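You operate a simulated robot arm through the tools that you are given. There is no shell and no other tool.

The job below is to be done with a simulated robot arm. You get a single attempt, and the scene is never put back.

Task
Put things in order on the table top. At the end: the red herb pot stands where the brown tamper stood; the orange bowl is on the blue frozen meal box; the plant in a brown pot stands where the red herb pot stood; the brown tamper stands on top of the green herb pot; whatever was shut is shut again. Leave all else as you found it, and nothing knocked over.

Only the result counts: the job must be done as asked and must still hold three seconds after the hand-in. Knocking over, shifting, dropping, spilling or breaking anything else fails it.

Robot
A 6-joint arm with a two-finger gripper, fixed in place. Base frame: the origin is on the floor under the middle of its stand, x ahead of it, y to its left, z up; the work surface is at about z = 750. Lengths are in mm, angles in degrees, forces in N, time in s.
With the tool pointing down near the work surface it reaches from about 320 to 680 mm from the base axis. Its first joint turns from -66.0 to 66.0 degrees. Payload 2.45 kg.
Tool frame: the origin (TCP) lies between the finger pads and is the grasp point; the fingertips stand 30 mm ahead of it; z points along the fingers, y is the line along which they close. The gripper opens to 106 mm; its body begins 79 mm behind the TCP.
Orientation is that of the tool frame in the base frame, as [roll, pitch, yaw] about the fixed x, y, z axes, in that order (R = Rz(yaw) Ry(pitch) Rx(roll)). With the fingers straight down and closing along the base's y, the tool's x points along the base's -x, its y along +y and its z along -z.

Tools
- The arm moves only by the tool nudge_tool. Its argument "commands" is a list of rows, each an object (a shift or turn left out is 0, a gripper value left out holds the last) with "offset": the shift along the tool's x, y, z in mm, a list of three; "angular": the turn, a rotation vector about the tool's x, y, z in degrees, a list of three; "jaw": the gripper command, from -1 (shut) to 1 (fully open), values between in proportion. In form: [{"offset": [x, y, z], "angular": [rx, ry, rz], "jaw": jaw}, ...]. A call has 1 to 20 rows; each row is the pose to reach, as a shift and turn from the pose commanded when the call began, along the tool's axes at that moment. Rows are played at 5 a second. More than 50 mm and 8.6 degrees between two rows, or a gripper value outside its range, and nothing of the call is played. Where a pose cannot be reached the arm comes as near as it can. A force on the tool above 40 N (or 10 N above the force at the start of the call, whichever is more), or a blocked arm, ends the call early, and 0.2 s more pass. Each finger travels about 153 mm/s and halts on what it meets, pressing with about 21 N; the grip force reading is that of the motor and also rises with nothing between the fingers. The clock runs only during rows and for 0.2 s after the last one: add rows that repeat a pose to give the fingers time. The reply holds the time, the measured pose of the TCP, the force on the tool along the base axes, the opening and the grip force, in the units named above and with some noise, with the torque about the TCP (base axes, N m) and any sound that the robot's microphone picked up, and new pictures: "views" is both (left out), scene, wrist or none.
- Cameras (640 x 400 px; columns grow to the right, rows downward): "scene" is fixed at [68, 434.3, 1389.2]; the picture's right is [-0.55, -0.83, 0.00], its down [-0.59, 0.39, -0.71] and it looks along [0.59, -0.39, -0.70] (base axes); focal length 358 px, centre (320, 200). "wrist" rides on the gripper at [76, -2, -106] in the tool frame; the picture's right is [0.02, 1.00, 0.00], its down [-0.78, 0.02, -0.62] and it looks along [-0.62, 0.01, 0.78] (tool axes); focal length 247 px, centre (320, 200). There is no depth. A picture from a camera that has moved, and an enlarged one, comes with that camera's place and axes in the base frame and with its lens.
- zoom(camera, box): a new picture of the part [left, top, right, bottom] of that camera's present view, enlarged. No time passes.
- close_job(): hands the job in; it is judged then, once.

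Nothing tells you positions but the pictures and the camera data. Unless the task says otherwise, let go and move clear before handing in.

The tools are called as name(argument=value, ...) on one line, values as JSON. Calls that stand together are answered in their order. nudge_tool: Moves the arm, as the interface text tells. Its arguments: {"type":"object","properties":{"commands":{"type":"array","items":{"type":"object","properties":{"offset":{"type":"array","items":{"type":"number"}},"angular":{"type":"array","items":{"type":"number"}},"jaw":{"type":"number"}}}},"views":{"type":"string","enum":["both","scene","wrist","none"]}},"required":["commands"]} The other tools are called the same way: zoom (camera, box) takes an enlarged picture of a part of a camera's view; close_job () hands the job in.

At the start:

```text
time_s: 0.0
tcp_pos: [368.4, 107.1, 1014.1]
tcp_rot: [179.9, 0.1, -179.9]
force: [-0.3, 0.3, 0.5]
torque: [0.0, -0.03, 0.0]
opening: 105.9
grasp_force: 0.1
```

scene: 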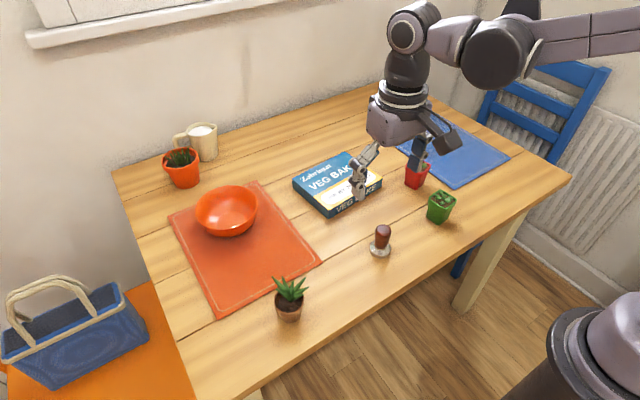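
wrist: 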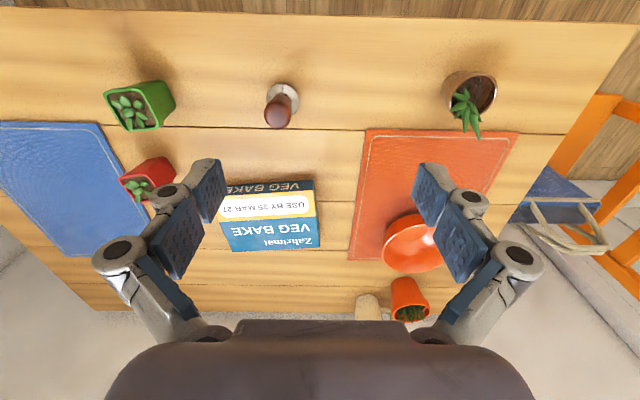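

I see a table with a red and a green herb pot, a brown tamper, a plant in a brown pot, an orange bowl, an orange herb pot, a mug and a blue frozen meal box. I'll take enlarged pictures first to locate everything accurately.

zoom(camera="scene", box=[340, 120, 500, 270])

zoom(camera="scene", box=[150, 110, 330, 330])

zoom(camera="wrist", box=[90, 60, 340, 260])

zoom(camera="wrist", box=[330, 50, 580, 330])

```text
2.67 times, centred on (420, 195) of scene
camera zoom: at [68.0, 434.3, 1389.2], right [-0.55, -0.83, 0.0], down [-0.59, 0.39, -0.71], along [0.59, -0.39, -0.7], focal length 953 px, centre (53, 213)
```

zoom: 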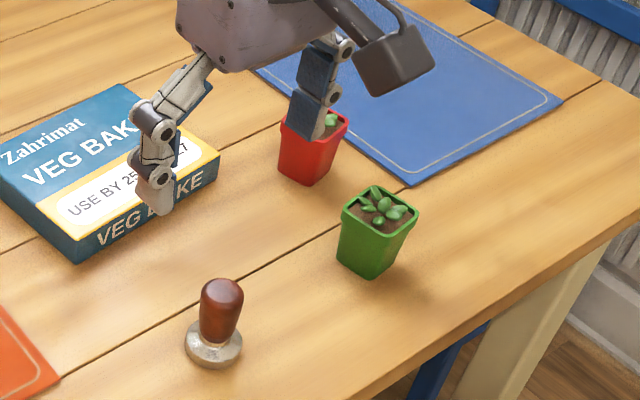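

```text
1.82 times, centred on (240, 220) of scene
camera zoom: at [68.0, 434.3, 1389.2], right [-0.55, -0.83, 0.0], down [-0.59, 0.39, -0.71], along [0.59, -0.39, -0.7], focal length 650 px, centre (466, 164)
```

zoom: 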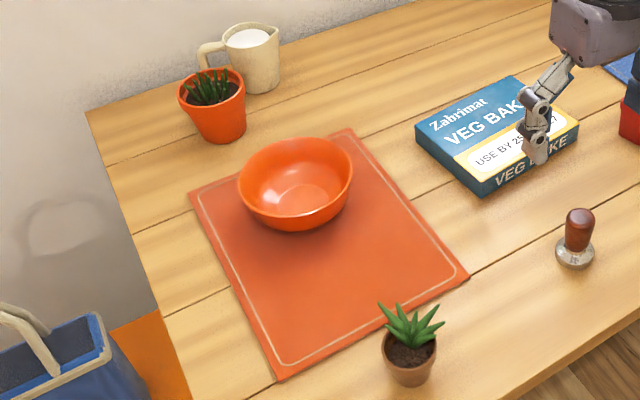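

```text
2.00 times, centred on (215, 160) of wrist
camera zoom: at [290.7, 106.4, 1121.0], right [-0.02, 1.0, 0.0], down [0.78, 0.02, 0.62], along [0.62, 0.01, -0.78], focal length 494 px, centre (530, 280)
```

zoom: 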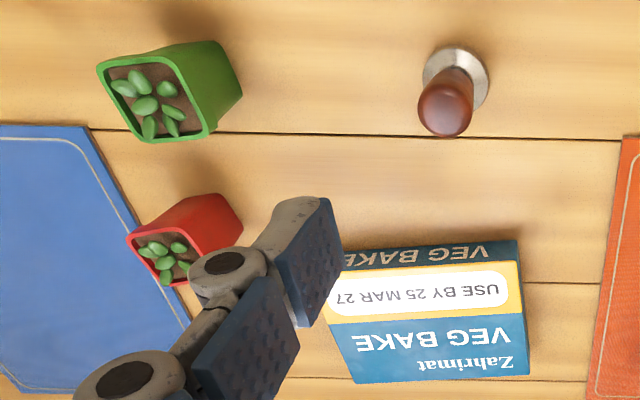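

```text
1.43 times, centred on (455, 190) of wrist
camera zoom: at [290.7, 106.4, 1121.0], right [-0.02, 1.0, 0.0], down [0.78, 0.02, 0.62], along [0.62, 0.01, -0.78], focal length 353 px, centre (127, 214)
```

zoom: 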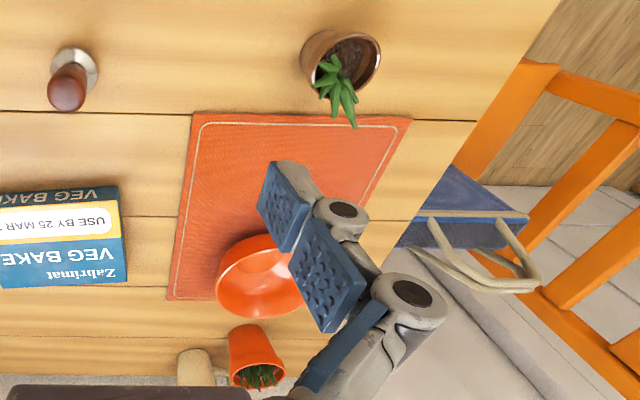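

The tamper appears to be at about (396, 57), the green pot at (391, -125), the red pot at (504, -156), the brown-pot plant at (376, 303), the bowl near (660, 300) and the box near (592, 22). I'll bring the tool above the tamper for a closer look with the wrist camera.

nudge_tool(commands=[{"offset": [-9, -17, 30], "jaw": 1}, {"offset": [-18, -34, 60]}, {"offset": [-27.6, -50.1, 90]}, {"offset": [-27.6, -50.1, 114]}, {"offset": [-27.6, -50.1, 114]}], views="both")

```text
time_s: 1.2
tcp_pos: [394.6, 54.1, 900.8]
tcp_rot: [-180.0, 0.0, -179.9]
force: [0.1, -0.4, -0.3]
torque: [0.0, 0.02, -0.01]
opening: 105.8
grasp_force: 0.0
camera wrist: at [317.8, 55.4, 1007.6], right [-0.02, 1.0, 0.0], down [0.78, 0.02, 0.62], along [0.62, 0.01, -0.78], focal length 247 px, centre (320, 200)
```

scene: 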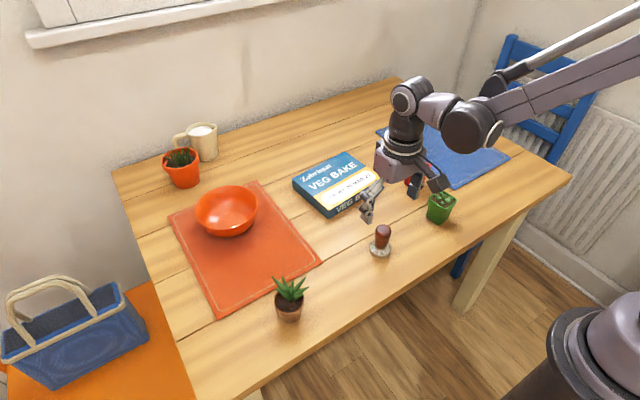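
wrist: 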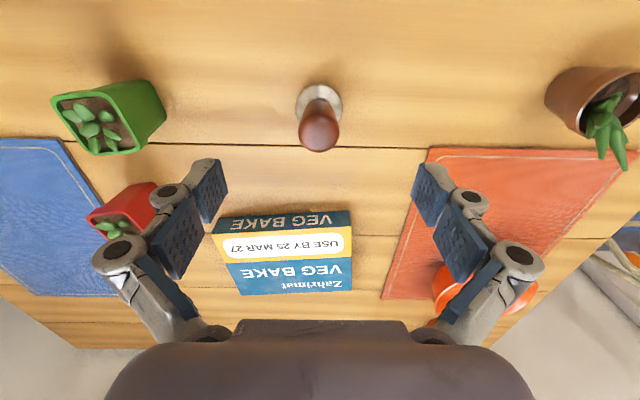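

The tamper sits just ahead of the tool axis, so I'll enlarge the wrist picture to pin down its place and the pots' places.

zoom(camera="wrist", box=[260, 60, 380, 180])

zoom(camera="wrist", box=[40, 60, 240, 260])

zoom(camera="scene", box=[340, 180, 480, 270])

```text
3.33 times, centred on (320, 120) of wrist
camera zoom: at [317.8, 55.4, 1007.6], right [-0.02, 1.0, 0.0], down [0.78, 0.02, 0.62], along [0.62, 0.01, -0.78], focal length 823 px, centre (320, 467)
```

zoom: 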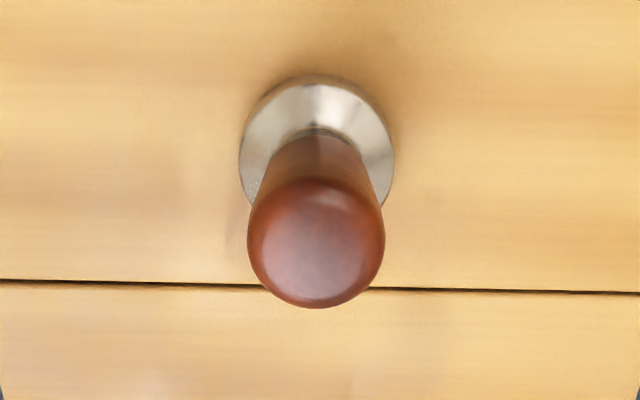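

```text
2.00 times, centred on (140, 160) of wrist
camera zoom: at [317.8, 55.4, 1007.6], right [-0.02, 1.0, 0.0], down [0.78, 0.02, 0.62], along [0.62, 0.01, -0.78], focal length 494 px, centre (680, 280)
```

zoom: 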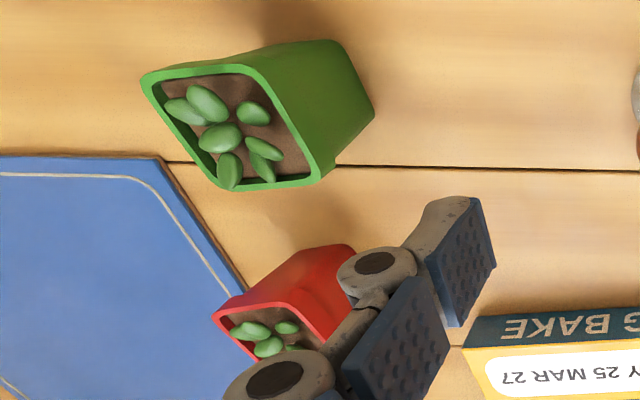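

```text
4.44 times, centred on (410, 225) of scene
camera zoom: at [68.0, 434.2, 1389.2], right [-0.55, -0.83, 0.0], down [-0.59, 0.39, -0.71], along [0.59, -0.39, -0.7], focal length 1589 px, centre (-80, 89)
```

zoom: 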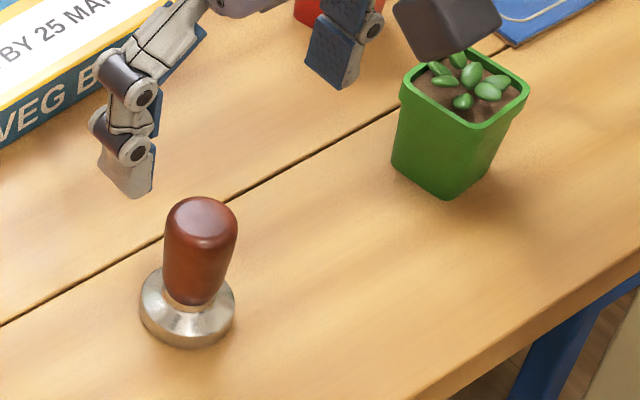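

The tamper's base centre is about 2 mm to the -y side of the tool axis, its handle top near z = 833 and its base disc about 46 mm wide. I'll go down around the handle and check before closing.

nudge_tool(commands=[{"offset": [0, -2, 25], "jaw": 1}, {"offset": [0, -2, 50]}, {"offset": [0, -2, 75]}, {"offset": [0, -2, 92]}, {"offset": [0, -2, 92]}], views="both")

```text
time_s: 2.4
tcp_pos: [395.4, 55.0, 806.8]
tcp_rot: [-179.9, 0.1, -180.0]
force: [0.5, -0.3, -0.4]
torque: [0.02, -0.01, 0.0]
opening: 106.2
grasp_force: 0.0
camera wrist: at [317.8, 54.3, 915.5], right [-0.02, 1.0, 0.0], down [0.78, 0.02, 0.62], along [0.62, 0.01, -0.78], focal length 247 px, centre (320, 200)
```

scene: 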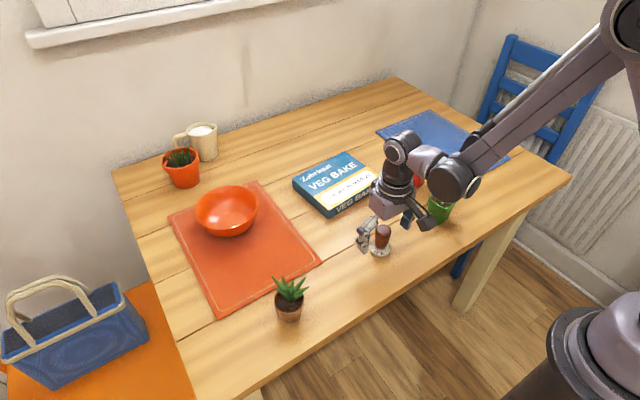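
wrist: 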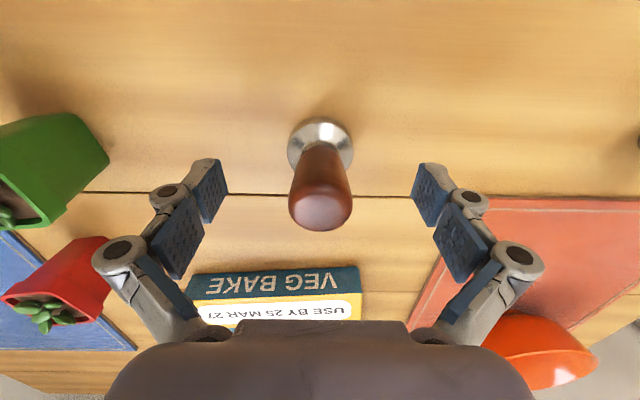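

The handle is centred between the fingers. I'll close on it and let the fingers settle.

nudge_tool(commands=[{"offset": [0, 0, 0], "jaw": 0}, {"offset": [0, 0, 0], "jaw": -0.35}, {"offset": [0, 0, 0], "jaw": -1}, {"offset": [0, 0, 0], "jaw": -1}], views="wrist")

```text
time_s: 3.4
tcp_pos: [394.4, 55.0, 808.8]
tcp_rot: [-180.0, -0.1, -180.0]
force: [0.9, 0.4, 0.2]
torque: [-0.02, 0.03, -0.01]
opening: 32.5
grasp_force: 21.0
camera wrist: at [317.9, 54.3, 915.7], right [-0.02, 1.0, 0.0], down [0.78, 0.02, 0.62], along [0.62, 0.01, -0.78], focal length 247 px, centre (320, 200)
```

wrist: 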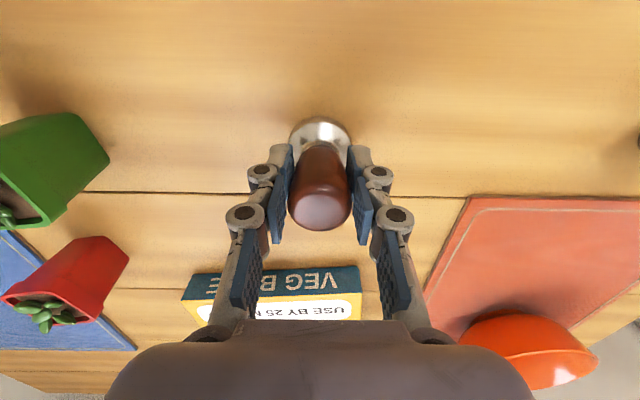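

The tamper is held (opening 32.5 mm, 21 N). I'll lift it well clear and move towards the green pot, stopping short so the wrist camera can see the pot unobstructed.

nudge_tool(commands=[{"offset": [0, 0, -8], "jaw": -1}, {"offset": [0, 0, -25]}, {"offset": [0, 0, -50]}, {"offset": [0, 0, -80]}, {"offset": [0, 0, -110]}, {"offset": [0, 0, -135]}, {"offset": [0, -15, -140]}, {"offset": [0, -40, -140]}, {"offset": [0, -65, -140]}, {"offset": [0, -90, -140]}, {"offset": [0, -105, -140]}, {"offset": [0, -110, -140]}, {"offset": [0, -110, -140]}], views="both")

```text
time_s: 6.2
tcp_pos: [393.4, -53.8, 946.9]
tcp_rot: [-180.0, 0.0, -179.9]
force: [1.4, 1.1, -1.6]
torque: [0.03, 0.04, 0.02]
opening: 32.2
grasp_force: 20.8
camera wrist: at [317.3, -54.5, 1054.3], right [-0.02, 1.0, 0.0], down [0.78, 0.02, 0.62], along [0.62, 0.01, -0.78], focal length 247 px, centre (320, 200)
```

scene: 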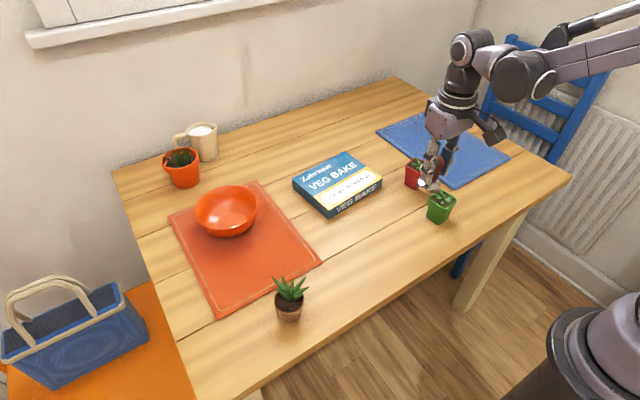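
wrist: 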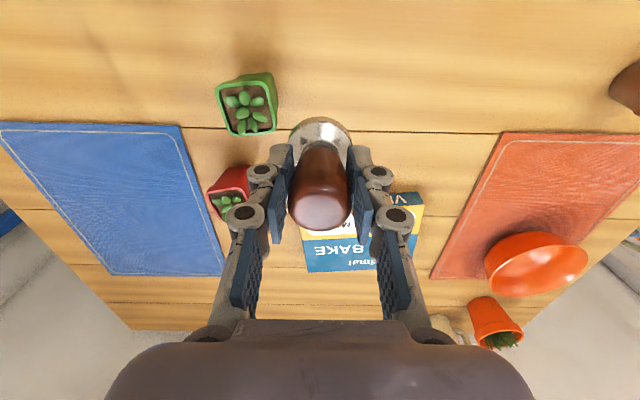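

zoom(camera="wrist", box=[190, 50, 350, 210])

zoom(camera="wrist", box=[190, 60, 290, 150])

zoom(camera="scene", box=[380, 130, 500, 240])

```text
2.50 times, centred on (270, 130) of wrist
camera zoom: at [317.3, -54.5, 1054.3], right [-0.02, 1.0, 0.0], down [0.78, 0.02, 0.62], along [0.62, 0.01, -0.78], focal length 617 px, centre (445, 375)
```

zoom: 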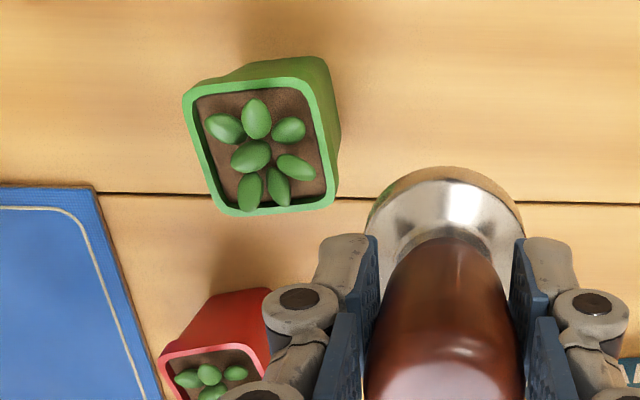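

```text
4.44 times, centred on (240, 105) of wrist
camera zoom: at [317.3, -54.5, 1054.3], right [-0.02, 1.0, 0.0], down [0.78, 0.02, 0.62], along [0.62, 0.01, -0.78], focal length 1098 px, centre (676, 622)
```

zoom: 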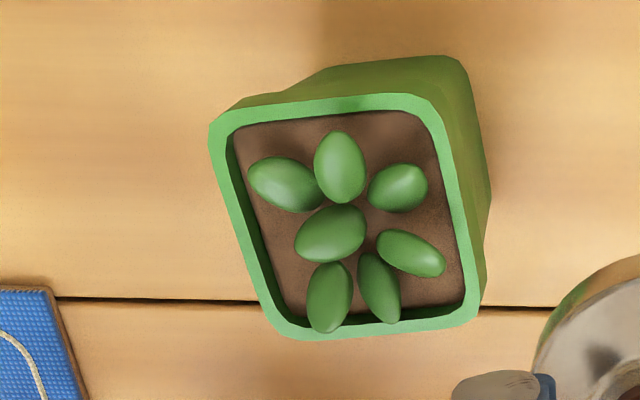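

```text
3.64 times, centred on (440, 185) of scene
camera zoom: at [68.0, 434.2, 1389.2], right [-0.55, -0.83, 0.0], down [-0.59, 0.39, -0.71], along [0.59, -0.39, -0.7], focal length 1300 px, centre (-116, 254)
```

zoom: 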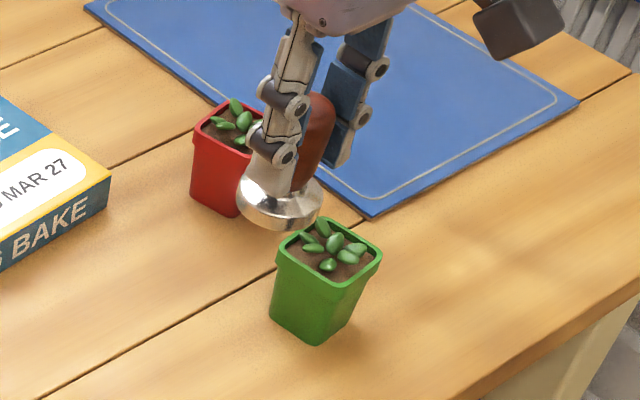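

The green pot's rim is about 50 mm square and the tamper disc 46 mm, so it needs good centring. I'll bring the tamper over the pot, staying about 30 mm above the rim, and compare both views.

nudge_tool(commands=[{"offset": [-1, -15, 5], "jaw": -1}, {"offset": [-3, -35, 10]}, {"offset": [-4, -55, 20]}, {"offset": [-5, -68, 32]}, {"offset": [-5, -72.5, 44]}, {"offset": [-5, -72.5, 50]}, {"offset": [-5, -72.5, 50]}], views="both")

zoom(camera="scene", box=[390, 150, 490, 240])

zoom(camera="wrist", box=[260, 80, 380, 200])

```text
time_s: 7.8
tcp_pos: [397.5, -128.2, 897.1]
tcp_rot: [-180.0, 0.0, -180.0]
force: [-0.6, -0.7, -3.2]
torque: [0.02, -0.01, 0.02]
opening: 32.2
grasp_force: 20.8
camera wrist: at [321.9, -128.8, 1004.4], right [-0.02, 1.0, 0.0], down [0.78, 0.02, 0.62], along [0.62, 0.01, -0.78], focal length 247 px, centre (320, 200)
```

scene: 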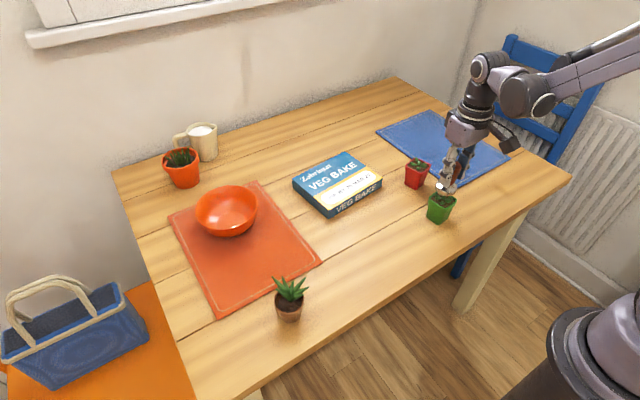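
wrist: 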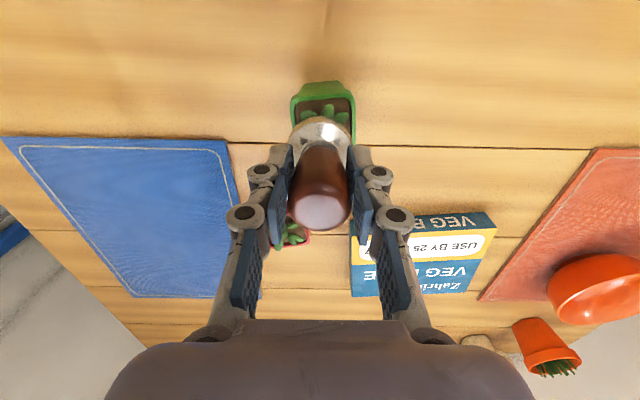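

```text
4.44 times, centred on (440, 195) of scene
camera zoom: at [68.0, 434.2, 1389.2], right [-0.55, -0.83, 0.0], down [-0.59, 0.39, -0.71], along [0.59, -0.39, -0.7], focal length 1589 px, centre (-213, 222)
```

zoom: 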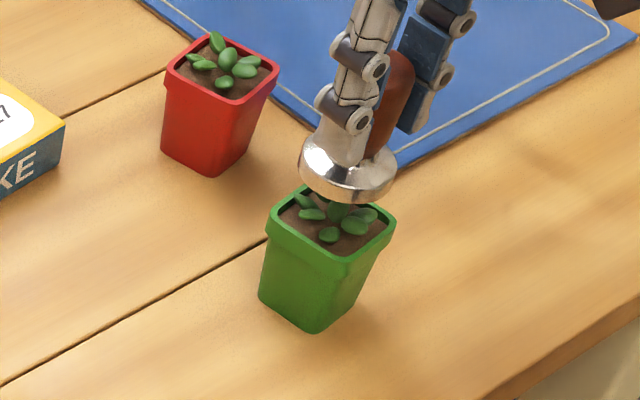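

```text
3.33 times, centred on (320, 140) of wrist
camera zoom: at [321.9, -128.8, 1004.4], right [-0.02, 1.0, 0.0], down [0.78, 0.02, 0.62], along [0.62, 0.01, -0.78], focal length 823 px, centre (320, 400)
```

zoom: 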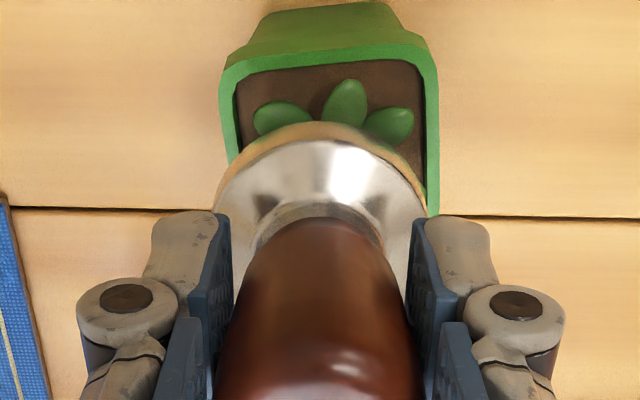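

From the scene view the alignment looks good within a few mm; I'll lower a further 20 mm so the comparison of disc and rim becomes sharper.

nudge_tool(commands=[{"offset": [0, 1, 7], "jaw": -1}, {"offset": [0, 1, 14]}, {"offset": [0, 1, 20]}, {"offset": [0, 1, 20]}], views="none")

zoom(camera="scene", box=[410, 160, 470, 230])

zoom(camera="wrist", box=[270, 80, 370, 180])

```text
time_s: 8.8
tcp_pos: [399.1, -126.2, 878.7]
tcp_rot: [180.0, 0.0, -180.0]
force: [0.1, 0.7, -2.2]
torque: [0.02, 0.01, -0.02]
opening: 31.8
grasp_force: 20.5
```

```text
5.71 times, centred on (440, 195) of scene
camera zoom: at [68.0, 434.2, 1389.2], right [-0.55, -0.83, 0.0], down [-0.59, 0.39, -0.71], along [0.59, -0.39, -0.7], focal length 2043 px, centre (-366, 229)
```

zoom: 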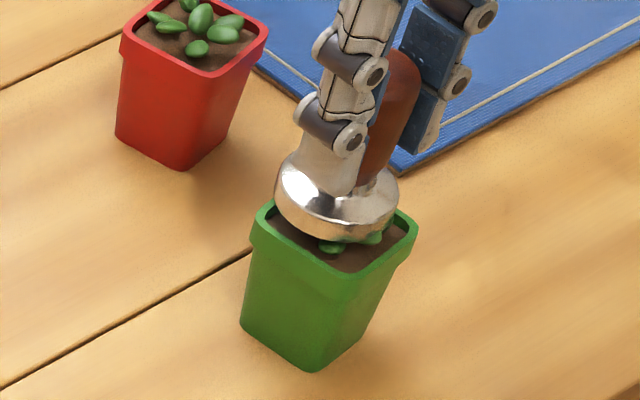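

```text
4.00 times, centred on (320, 130) of wrist
camera zoom: at [322.4, -125.3, 985.4], right [-0.02, 1.0, 0.0], down [0.78, 0.02, 0.62], along [0.62, 0.01, -0.78], focal length 988 px, centre (320, 480)
```

zoom: 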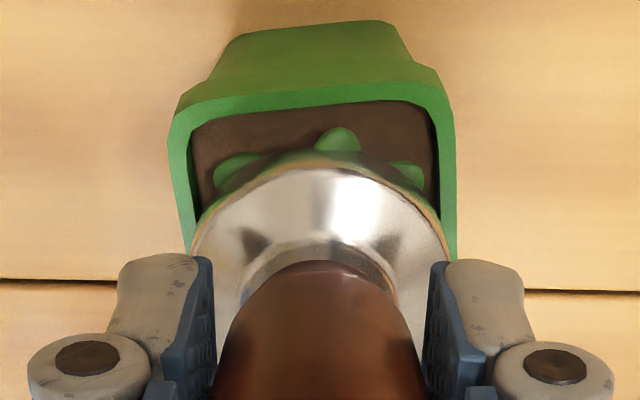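

The disc is centred sideways but sits about 3 mm too far in +x relative to the rim. I'll shift by that and start lowering in small steps.

nudge_tool(commands=[{"offset": [1.5, -0.3, 1], "jaw": -1}, {"offset": [3, -0.5, 3]}, {"offset": [3, -0.5, 5]}, {"offset": [3, -0.5, 6]}, {"offset": [3, -0.5, 6]}], views="none")

zoom(camera="scene", box=[410, 160, 470, 230])

zoom(camera="wrist", box=[270, 80, 370, 180])

```text
time_s: 10.0
tcp_pos: [397.3, -127.3, 870.8]
tcp_rot: [179.9, 0.1, -180.0]
force: [0.1, -2.0, 17.8]
torque: [-0.02, -0.09, 0.11]
opening: 32.2
grasp_force: 21.3
```

```text
5.71 times, centred on (440, 195) of scene
camera zoom: at [67.7, 434.3, 1389.2], right [-0.55, -0.83, 0.0], down [-0.59, 0.39, -0.71], along [0.59, -0.39, -0.7], focal length 2043 px, centre (-366, 229)
```

zoom: 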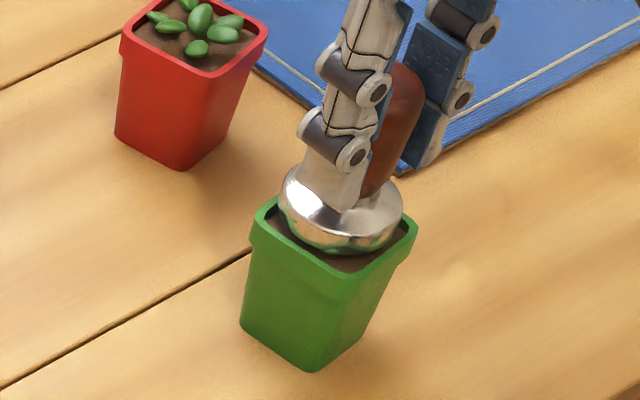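

```text
4.00 times, centred on (320, 130) of wrist
camera zoom: at [320.0, -127.0, 978.7], right [-0.02, 1.0, 0.0], down [0.78, 0.02, 0.62], along [0.62, 0.01, -0.78], focal length 988 px, centre (320, 480)
```

zoom: 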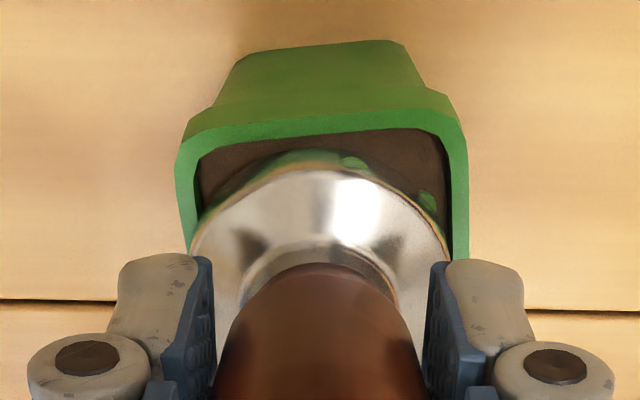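

Contact came at about z = 814 for the disc's underside (18 N up), with the pot unmoved. The disc is still slightly off-centre, so I'll lift 5 mm, shift by about (-2.7, +2.5) mm and look again just above the rim.

nudge_tool(commands=[{"offset": [0, 0, -3], "jaw": -1}, {"offset": [0, 0, -5]}, {"offset": [1.5, 1.5, -5]}, {"offset": [2.7, 2.5, -5]}, {"offset": [2.7, 2.5, -3]}, {"offset": [2.7, 2.5, -3]}], views="none")

zoom(camera="scene", box=[410, 160, 470, 230])

zoom(camera="wrist", box=[270, 80, 370, 180])

```text
time_s: 11.4
tcp_pos: [394.3, -125.0, 874.7]
tcp_rot: [-180.0, 0.0, 180.0]
force: [-1.1, 0.3, -2.6]
torque: [0.0, -0.01, -0.01]
opening: 31.9
grasp_force: 20.8
```

```text
5.71 times, centred on (440, 195) of scene
camera zoom: at [68.0, 434.2, 1389.2], right [-0.55, -0.83, 0.0], down [-0.59, 0.39, -0.71], along [0.59, -0.39, -0.7], focal length 2043 px, centre (-366, 229)
```

zoom: 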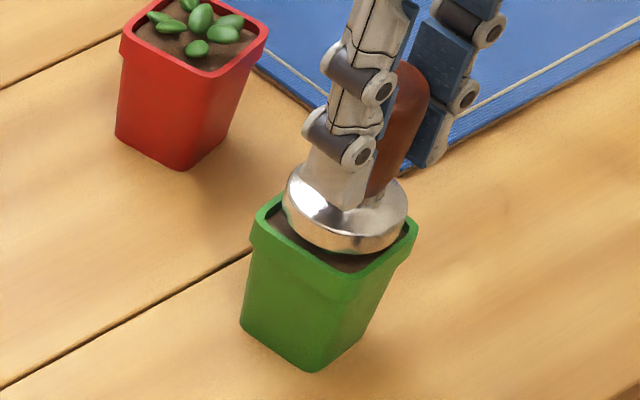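

```text
4.00 times, centred on (320, 130) of wrist
camera zoom: at [317.3, -125.3, 982.2], right [-0.02, 1.0, 0.0], down [0.78, 0.02, 0.62], along [0.62, 0.01, -0.78], focal length 988 px, centre (320, 480)
```

zoom: 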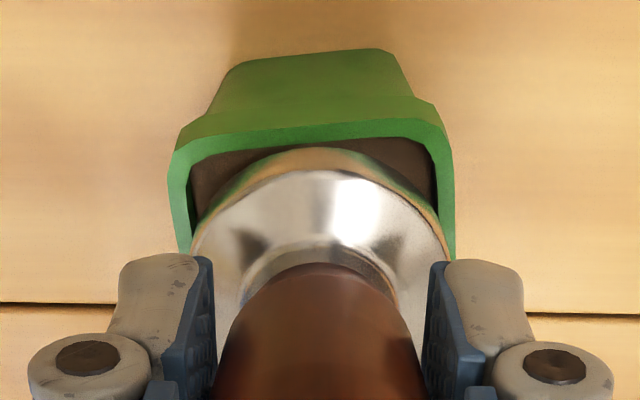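

The wrist view now shows the disc centred in the rim; I'll double-check with a tighter scene enlargement.

zoom(camera="scene", box=[420, 175, 460, 225])

zoom(camera="wrist", box=[280, 100, 360, 160])

```text
8.00 times, centred on (440, 200) of scene
camera zoom: at [68.0, 434.2, 1389.2], right [-0.55, -0.83, 0.0], down [-0.59, 0.39, -0.71], along [0.59, -0.39, -0.7], focal length 2860 px, centre (-640, 200)
```

zoom: 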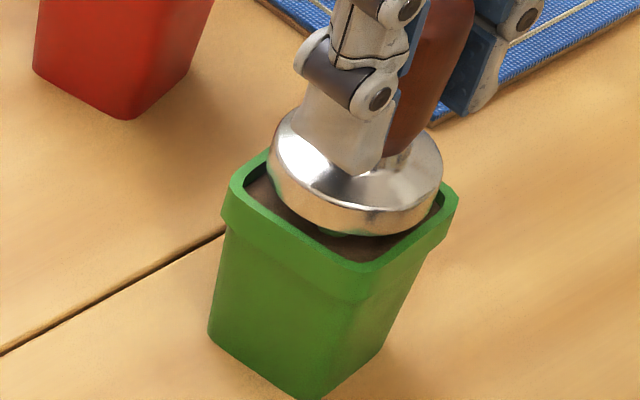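

```text
6.67 times, centred on (320, 130) of wrist
camera zoom: at [317.3, -125.3, 982.2], right [-0.02, 1.0, 0.0], down [0.78, 0.02, 0.62], along [0.62, 0.01, -0.78], focal length 1646 px, centre (320, 667)
```

zoom: 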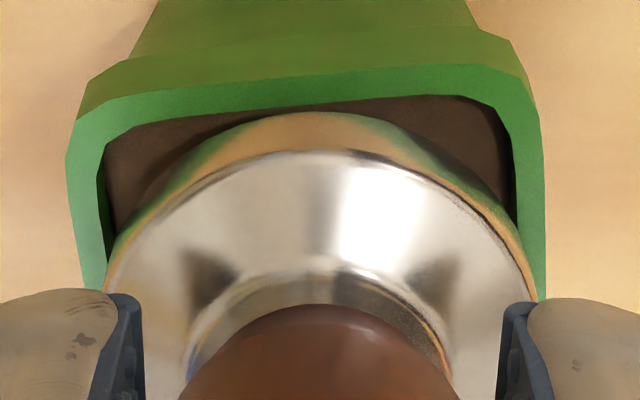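

Both views agree within about 2 mm now. I'll trim by 1 mm and lower in 1–2 mm steps while watching the force.

nudge_tool(commands=[{"offset": [-1, 0.7, 0], "jaw": -1}, {"offset": [-1, 0.7, 1]}, {"offset": [-1, 0.7, 2]}, {"offset": [-1, 0.7, 2]}], views="none")

```text
time_s: 12.4
tcp_pos: [394.2, -124.2, 873.1]
tcp_rot: [179.9, 0.0, -179.9]
force: [0.1, -0.5, -1.7]
torque: [0.0, 0.01, 0.03]
opening: 31.9
grasp_force: 21.1
```

nudge_tool(commands=[{"offset": [0, 0, 0.7], "jaw": -1}, {"offset": [0, 0, 1.4]}, {"offset": [0, 0, 1.4]}], views="none")

```text
time_s: 13.2
tcp_pos: [394.8, -122.5, 872.8]
tcp_rot: [-180.0, 0.1, -179.9]
force: [-0.2, 0.5, -2.0]
torque: [-0.01, -0.01, -0.04]
opening: 32.1
grasp_force: 21.2
```

There's no contact yet (about -2 N is just the tamper's weight). I continue down in small steps.

nudge_tool(commands=[{"offset": [0, 0, 0.8], "jaw": -1}, {"offset": [0, 0, 1.6]}, {"offset": [0, 0, 1.6]}], views="none")

```text
time_s: 14.0
tcp_pos: [395.2, -123.4, 870.6]
tcp_rot: [179.9, 0.0, -179.9]
force: [-3.4, 1.4, 18.2]
torque: [0.08, 0.04, 0.15]
opening: 31.9
grasp_force: 20.9
```

Contact now at about 1–2 mm lower than before (18 N). I'll look closely before letting go.

zoom(camera="scene", box=[420, 175, 460, 225])

zoom(camera="wrist", box=[280, 100, 360, 160])

```text
8.00 times, centred on (440, 200) of scene
camera zoom: at [67.7, 434.4, 1389.2], right [-0.55, -0.83, 0.0], down [-0.59, 0.39, -0.71], along [0.59, -0.39, -0.7], focal length 2860 px, centre (-640, 200)
```

zoom: 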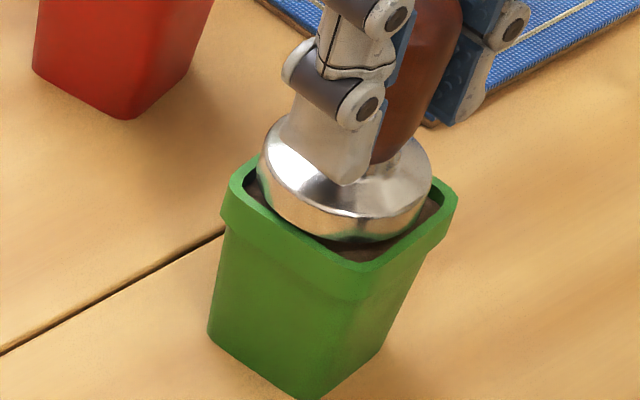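

```text
6.67 times, centred on (320, 130) of wrist
camera zoom: at [319.2, -124.2, 977.6], right [-0.02, 1.0, 0.0], down [0.78, 0.02, 0.62], along [0.62, 0.01, -0.78], focal length 1646 px, centre (320, 667)
```

zoom: 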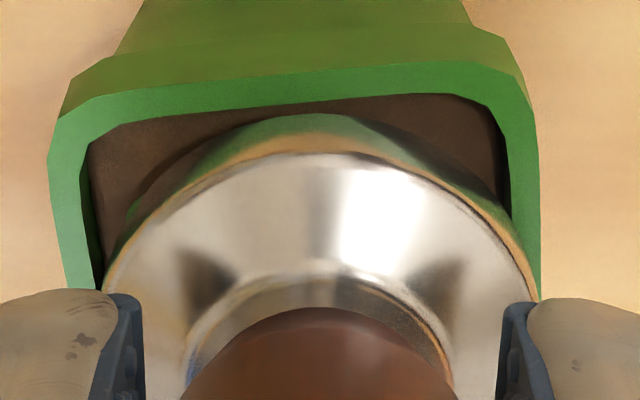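

The disc looks centred on the pot within about 1–2 mm in both views. I'll open just slightly first, so the fingers can still catch the tamper if it leans.

nudge_tool(commands=[{"offset": [0, 0, -0.6], "jaw": -1}, {"offset": [0, 0, -0.6], "jaw": -0.33}, {"offset": [0, 0, -0.6], "jaw": -0.25}, {"offset": [0, 0, -0.6], "jaw": -0.2}, {"offset": [0, 0, -0.6], "jaw": -0.2}, {"offset": [0, 0, -0.6], "jaw": -0.2}], views="wrist")

zoom(camera="scene", box=[420, 165, 468, 225])

zoom(camera="wrist", box=[270, 100, 370, 240])

```text
time_s: 15.4
tcp_pos: [396.0, -122.3, 870.5]
tcp_rot: [180.0, 0.0, -179.9]
force: [0.1, -0.2, 0.2]
torque: [-0.01, -0.01, 0.02]
opening: 42.6
grasp_force: 0.1
camera wrist: at [319.2, -123.8, 977.5], right [-0.02, 1.0, 0.0], down [0.78, 0.02, 0.62], along [0.62, 0.01, -0.78], focal length 247 px, centre (320, 200)
```

wrist: 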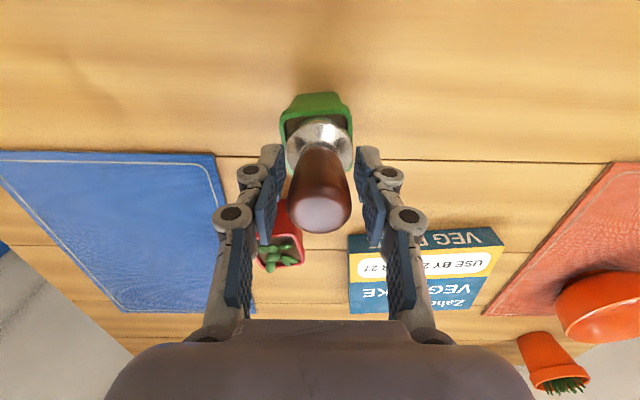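

```text
6.67 times, centred on (444, 195) of scene
camera zoom: at [68.0, 434.3, 1389.2], right [-0.55, -0.83, 0.0], down [-0.59, 0.39, -0.71], along [0.59, -0.39, -0.7], focal length 2383 px, centre (-507, 233)
```

zoom: 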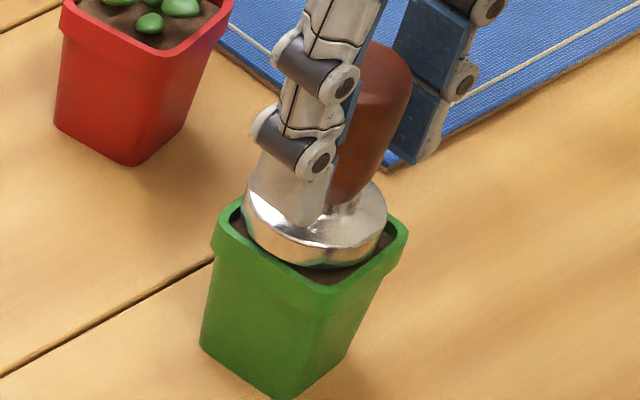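

```text
2.86 times, centred on (320, 170) of wrist
camera zoom: at [319.2, -123.8, 977.5], right [-0.02, 1.0, 0.0], down [0.78, 0.02, 0.62], along [0.62, 0.01, -0.78], focal length 706 px, centre (320, 286)
```

zoom: 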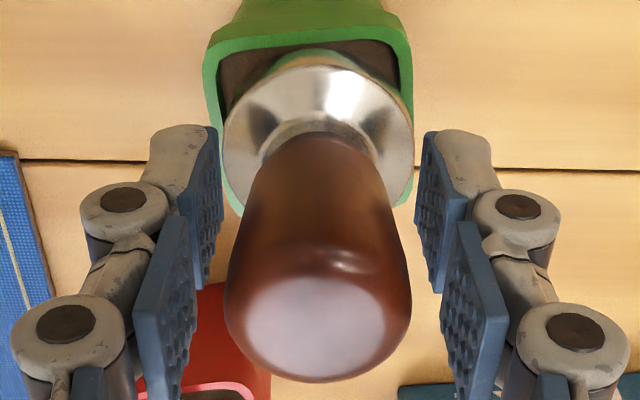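

The tamper stands upright on the green pot with no force on the tool. I'll open wider and lift straight up.

nudge_tool(commands=[{"offset": [0, 0, 0], "jaw": 0.0}, {"offset": [0, 0, 0], "jaw": 0.5}, {"offset": [0, 0, -15], "jaw": 0.5}, {"offset": [0, 0, -40]}, {"offset": [0, 0, -75]}, {"offset": [0, 0, -105]}, {"offset": [0, 0, -120]}, {"offset": [0, 0, -120]}], views="both")

zoom(camera="scene", box=[390, 145, 470, 230])

zoom(camera="wrist", box=[240, 60, 400, 220])

```text
time_s: 17.2
tcp_pos: [395.7, -124.1, 991.3]
tcp_rot: [-180.0, 0.1, -180.0]
force: [0.7, 0.9, 1.2]
torque: [-0.04, 0.01, 0.0]
opening: 79.5
grasp_force: 0.0
camera wrist: at [319.7, -124.4, 1098.3], right [-0.02, 1.0, 0.0], down [0.78, 0.02, 0.62], along [0.62, 0.01, -0.78], focal length 247 px, centre (320, 200)
```

scene: 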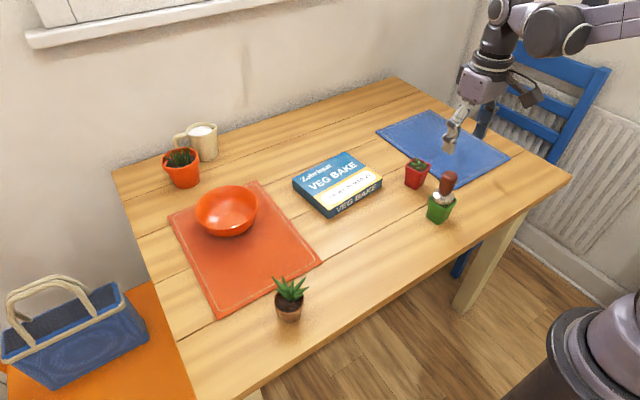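
wrist: 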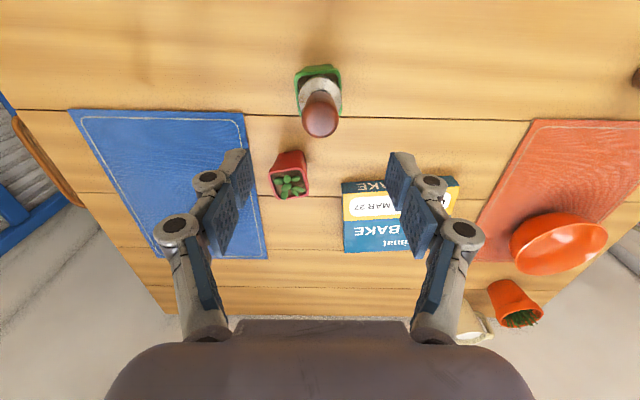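

```text
4.71 times, centred on (430, 188) of scene
camera zoom: at [68.0, 434.3, 1389.2], right [-0.55, -0.83, 0.0], down [-0.59, 0.39, -0.71], along [0.59, -0.39, -0.7], focal length 1682 px, centre (-198, 259)
```

zoom: 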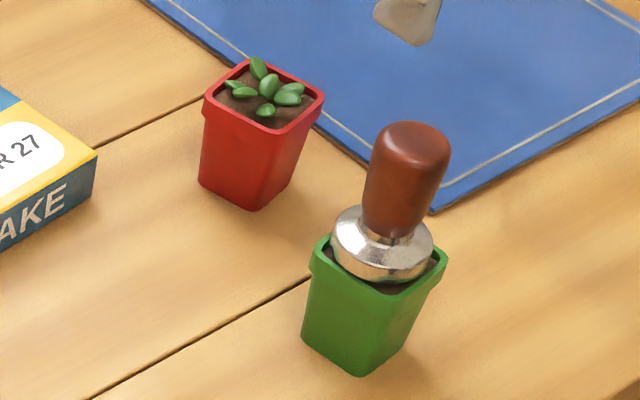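

```text
2.50 times, centred on (320, 140) of wrist
camera zoom: at [319.7, -124.4, 1098.3], right [-0.02, 1.0, 0.0], down [0.78, 0.02, 0.62], along [0.62, 0.01, -0.78], focal length 617 px, centre (320, 350)
```

zoom: 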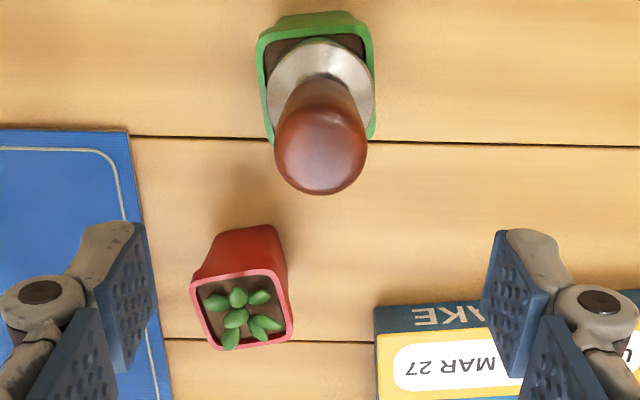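

The tamper stands steadily on the green pot. Next is the red pot, whose centre I take to be near (516, -165), turned about 10°; I'll move above it with the tool turned to match.

nudge_tool(commands=[{"offset": [-20, -7, 0], "angular": [0, 0, 0], "jaw": 0.5}, {"offset": [-50, -17, 0], "angular": [0, 0, -3]}, {"offset": [-85, -29, 0], "angular": [0, 0, -6]}, {"offset": [-110, -38, 5], "angular": [0, 0, -9]}, {"offset": [-121, -41, 25], "angular": [0, 0, -10.3]}, {"offset": [-121, -41, 55], "angular": [0, 0, -10.3]}, {"offset": [-121, -41, 80], "angular": [0, 0, -10.3]}, {"offset": [-121, -41, 91.5], "angular": [0, 0, -10.3]}, {"offset": [-121, -41, 91.5], "angular": [0, 0, -10.3]}], views="both")

zoom(camera="wrist", box=[240, 60, 400, 220])

zoom(camera="scene", box=[380, 110, 480, 230])

```text
time_s: 19.2
tcp_pos: [515.7, -164.9, 899.7]
tcp_rot: [180.0, 0.0, -169.6]
force: [0.3, -0.6, -0.2]
torque: [-0.02, -0.01, 0.01]
opening: 79.5
grasp_force: 0.0
camera wrist: at [440.6, -179.4, 1006.3], right [-0.2, 0.98, 0.0], down [0.77, 0.16, 0.62], along [0.61, 0.13, -0.78], focal length 247 px, centre (320, 200)
```

scene: 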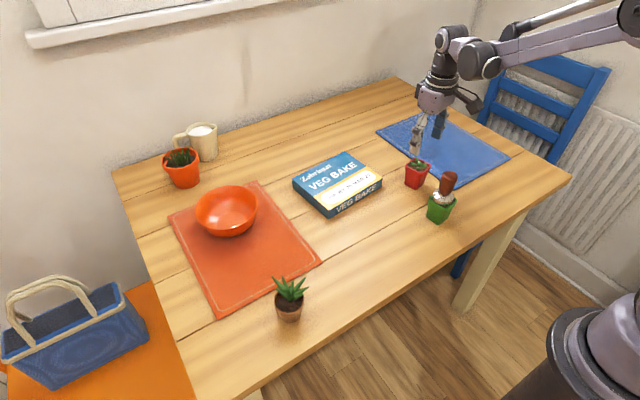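
wrist: 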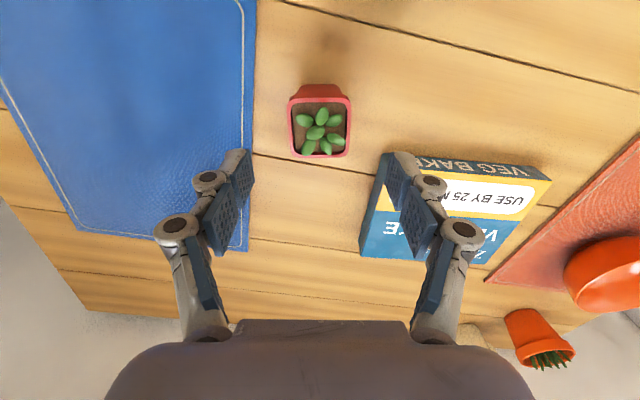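

```text
2.50 times, centred on (320, 140) of wrist
camera zoom: at [440.6, -179.4, 1006.3], right [-0.2, 0.98, 0.0], down [0.77, 0.16, 0.62], along [0.61, 0.13, -0.78], focal length 617 px, centre (320, 350)
```

zoom: 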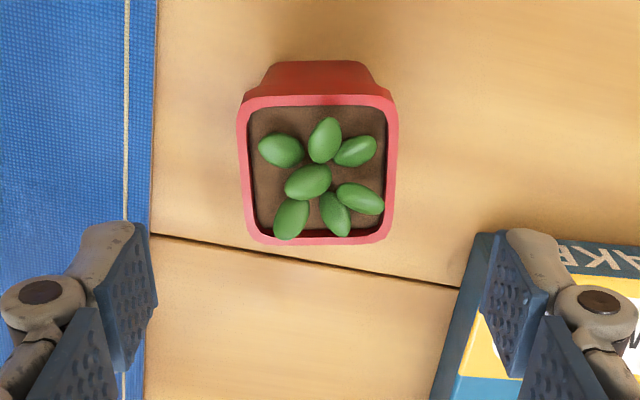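

```text
3.33 times, centred on (430, 170) of scene
camera zoom: at [68.0, 434.3, 1389.2], right [-0.55, -0.83, 0.0], down [-0.59, 0.39, -0.71], along [0.59, -0.39, -0.7], focal length 1192 px, centre (-47, 300)
```

zoom: 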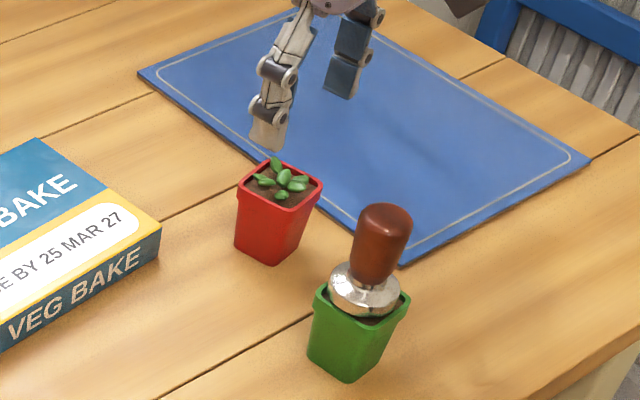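

The pot's sides now line up with the fingers, with the pot slightly forward of the tool axis. I'll shift 3 mm forward and go down so that the pads sit at the rim's lip.

nudge_tool(commands=[{"offset": [-3, -1, 20], "jaw": 0.5}, {"offset": [-3, -1, 45]}, {"offset": [-3, -1, 70]}, {"offset": [-3, -1, 90]}, {"offset": [-3, -1, 100]}, {"offset": [-3, -1, 100]}], views="both")

zoom(camera="scene", box=[380, 110, 480, 230])

```text
time_s: 20.6
tcp_pos: [520.8, -164.8, 797.9]
tcp_rot: [-180.0, 0.0, -169.7]
force: [0.4, -0.4, 0.5]
torque: [0.0, -0.02, 0.02]
opening: 79.6
grasp_force: 0.0
camera wrist: at [445.7, -179.0, 905.9], right [-0.2, 0.98, 0.0], down [0.77, 0.16, 0.62], along [0.61, 0.13, -0.78], focal length 247 px, centre (320, 200)
```

scene: 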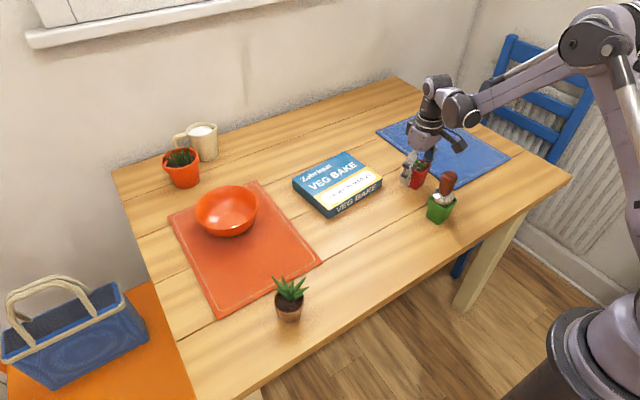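
wrist: 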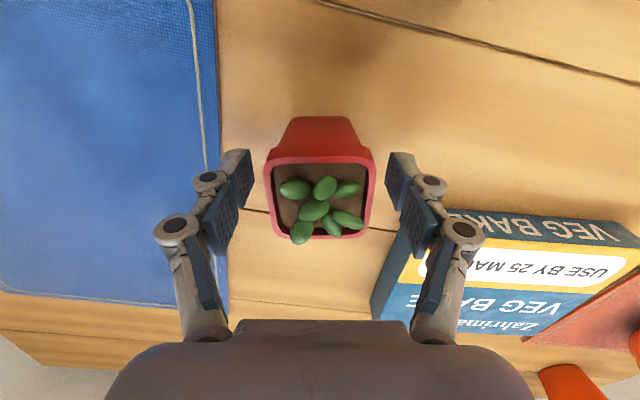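

```text
3.33 times, centred on (430, 170) of scene
camera zoom: at [68.0, 434.3, 1389.2], right [-0.55, -0.83, 0.0], down [-0.59, 0.39, -0.71], along [0.59, -0.39, -0.7], focal length 1192 px, centre (-47, 300)
```

zoom: 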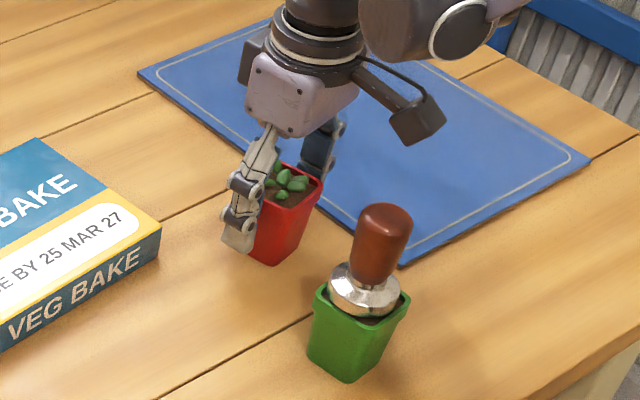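

The pot is between the pads with clearance to the box and the tamper. Closing now.

nudge_tool(commands=[{"offset": [0, 0, 0], "jaw": 0.1}, {"offset": [0, 0, 0], "jaw": -0.05}, {"offset": [0, 0, 0], "jaw": -1}, {"offset": [0, 0, 0], "jaw": -1}], views="wrist")

zoom(camera="wrist", box=[230, 80, 410, 260])

```text
time_s: 21.6
tcp_pos: [521.3, -165.4, 799.0]
tcp_rot: [180.0, 0.0, -169.7]
force: [-1.1, 0.6, 2.9]
torque: [-0.01, -0.03, 0.03]
opening: 49.3
grasp_force: 21.7
camera wrist: at [445.7, -178.9, 906.3], right [-0.2, 0.98, 0.0], down [0.77, 0.16, 0.62], along [0.61, 0.13, -0.78], focal length 247 px, centre (320, 200)
```

wrist: 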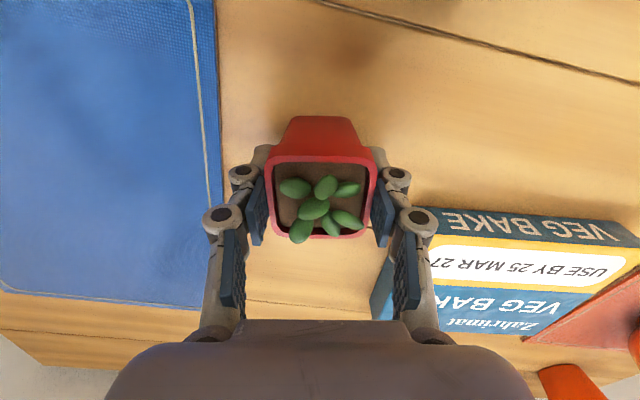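

```text
2.22 times, centred on (320, 170) of wrist
camera zoom: at [445.7, -178.9, 906.3], right [-0.2, 0.98, 0.0], down [0.77, 0.16, 0.62], along [0.61, 0.13, -0.78], focal length 549 px, centre (320, 267)
```

zoom: 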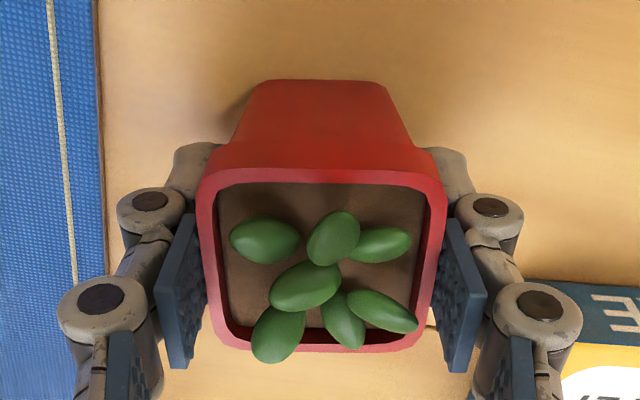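

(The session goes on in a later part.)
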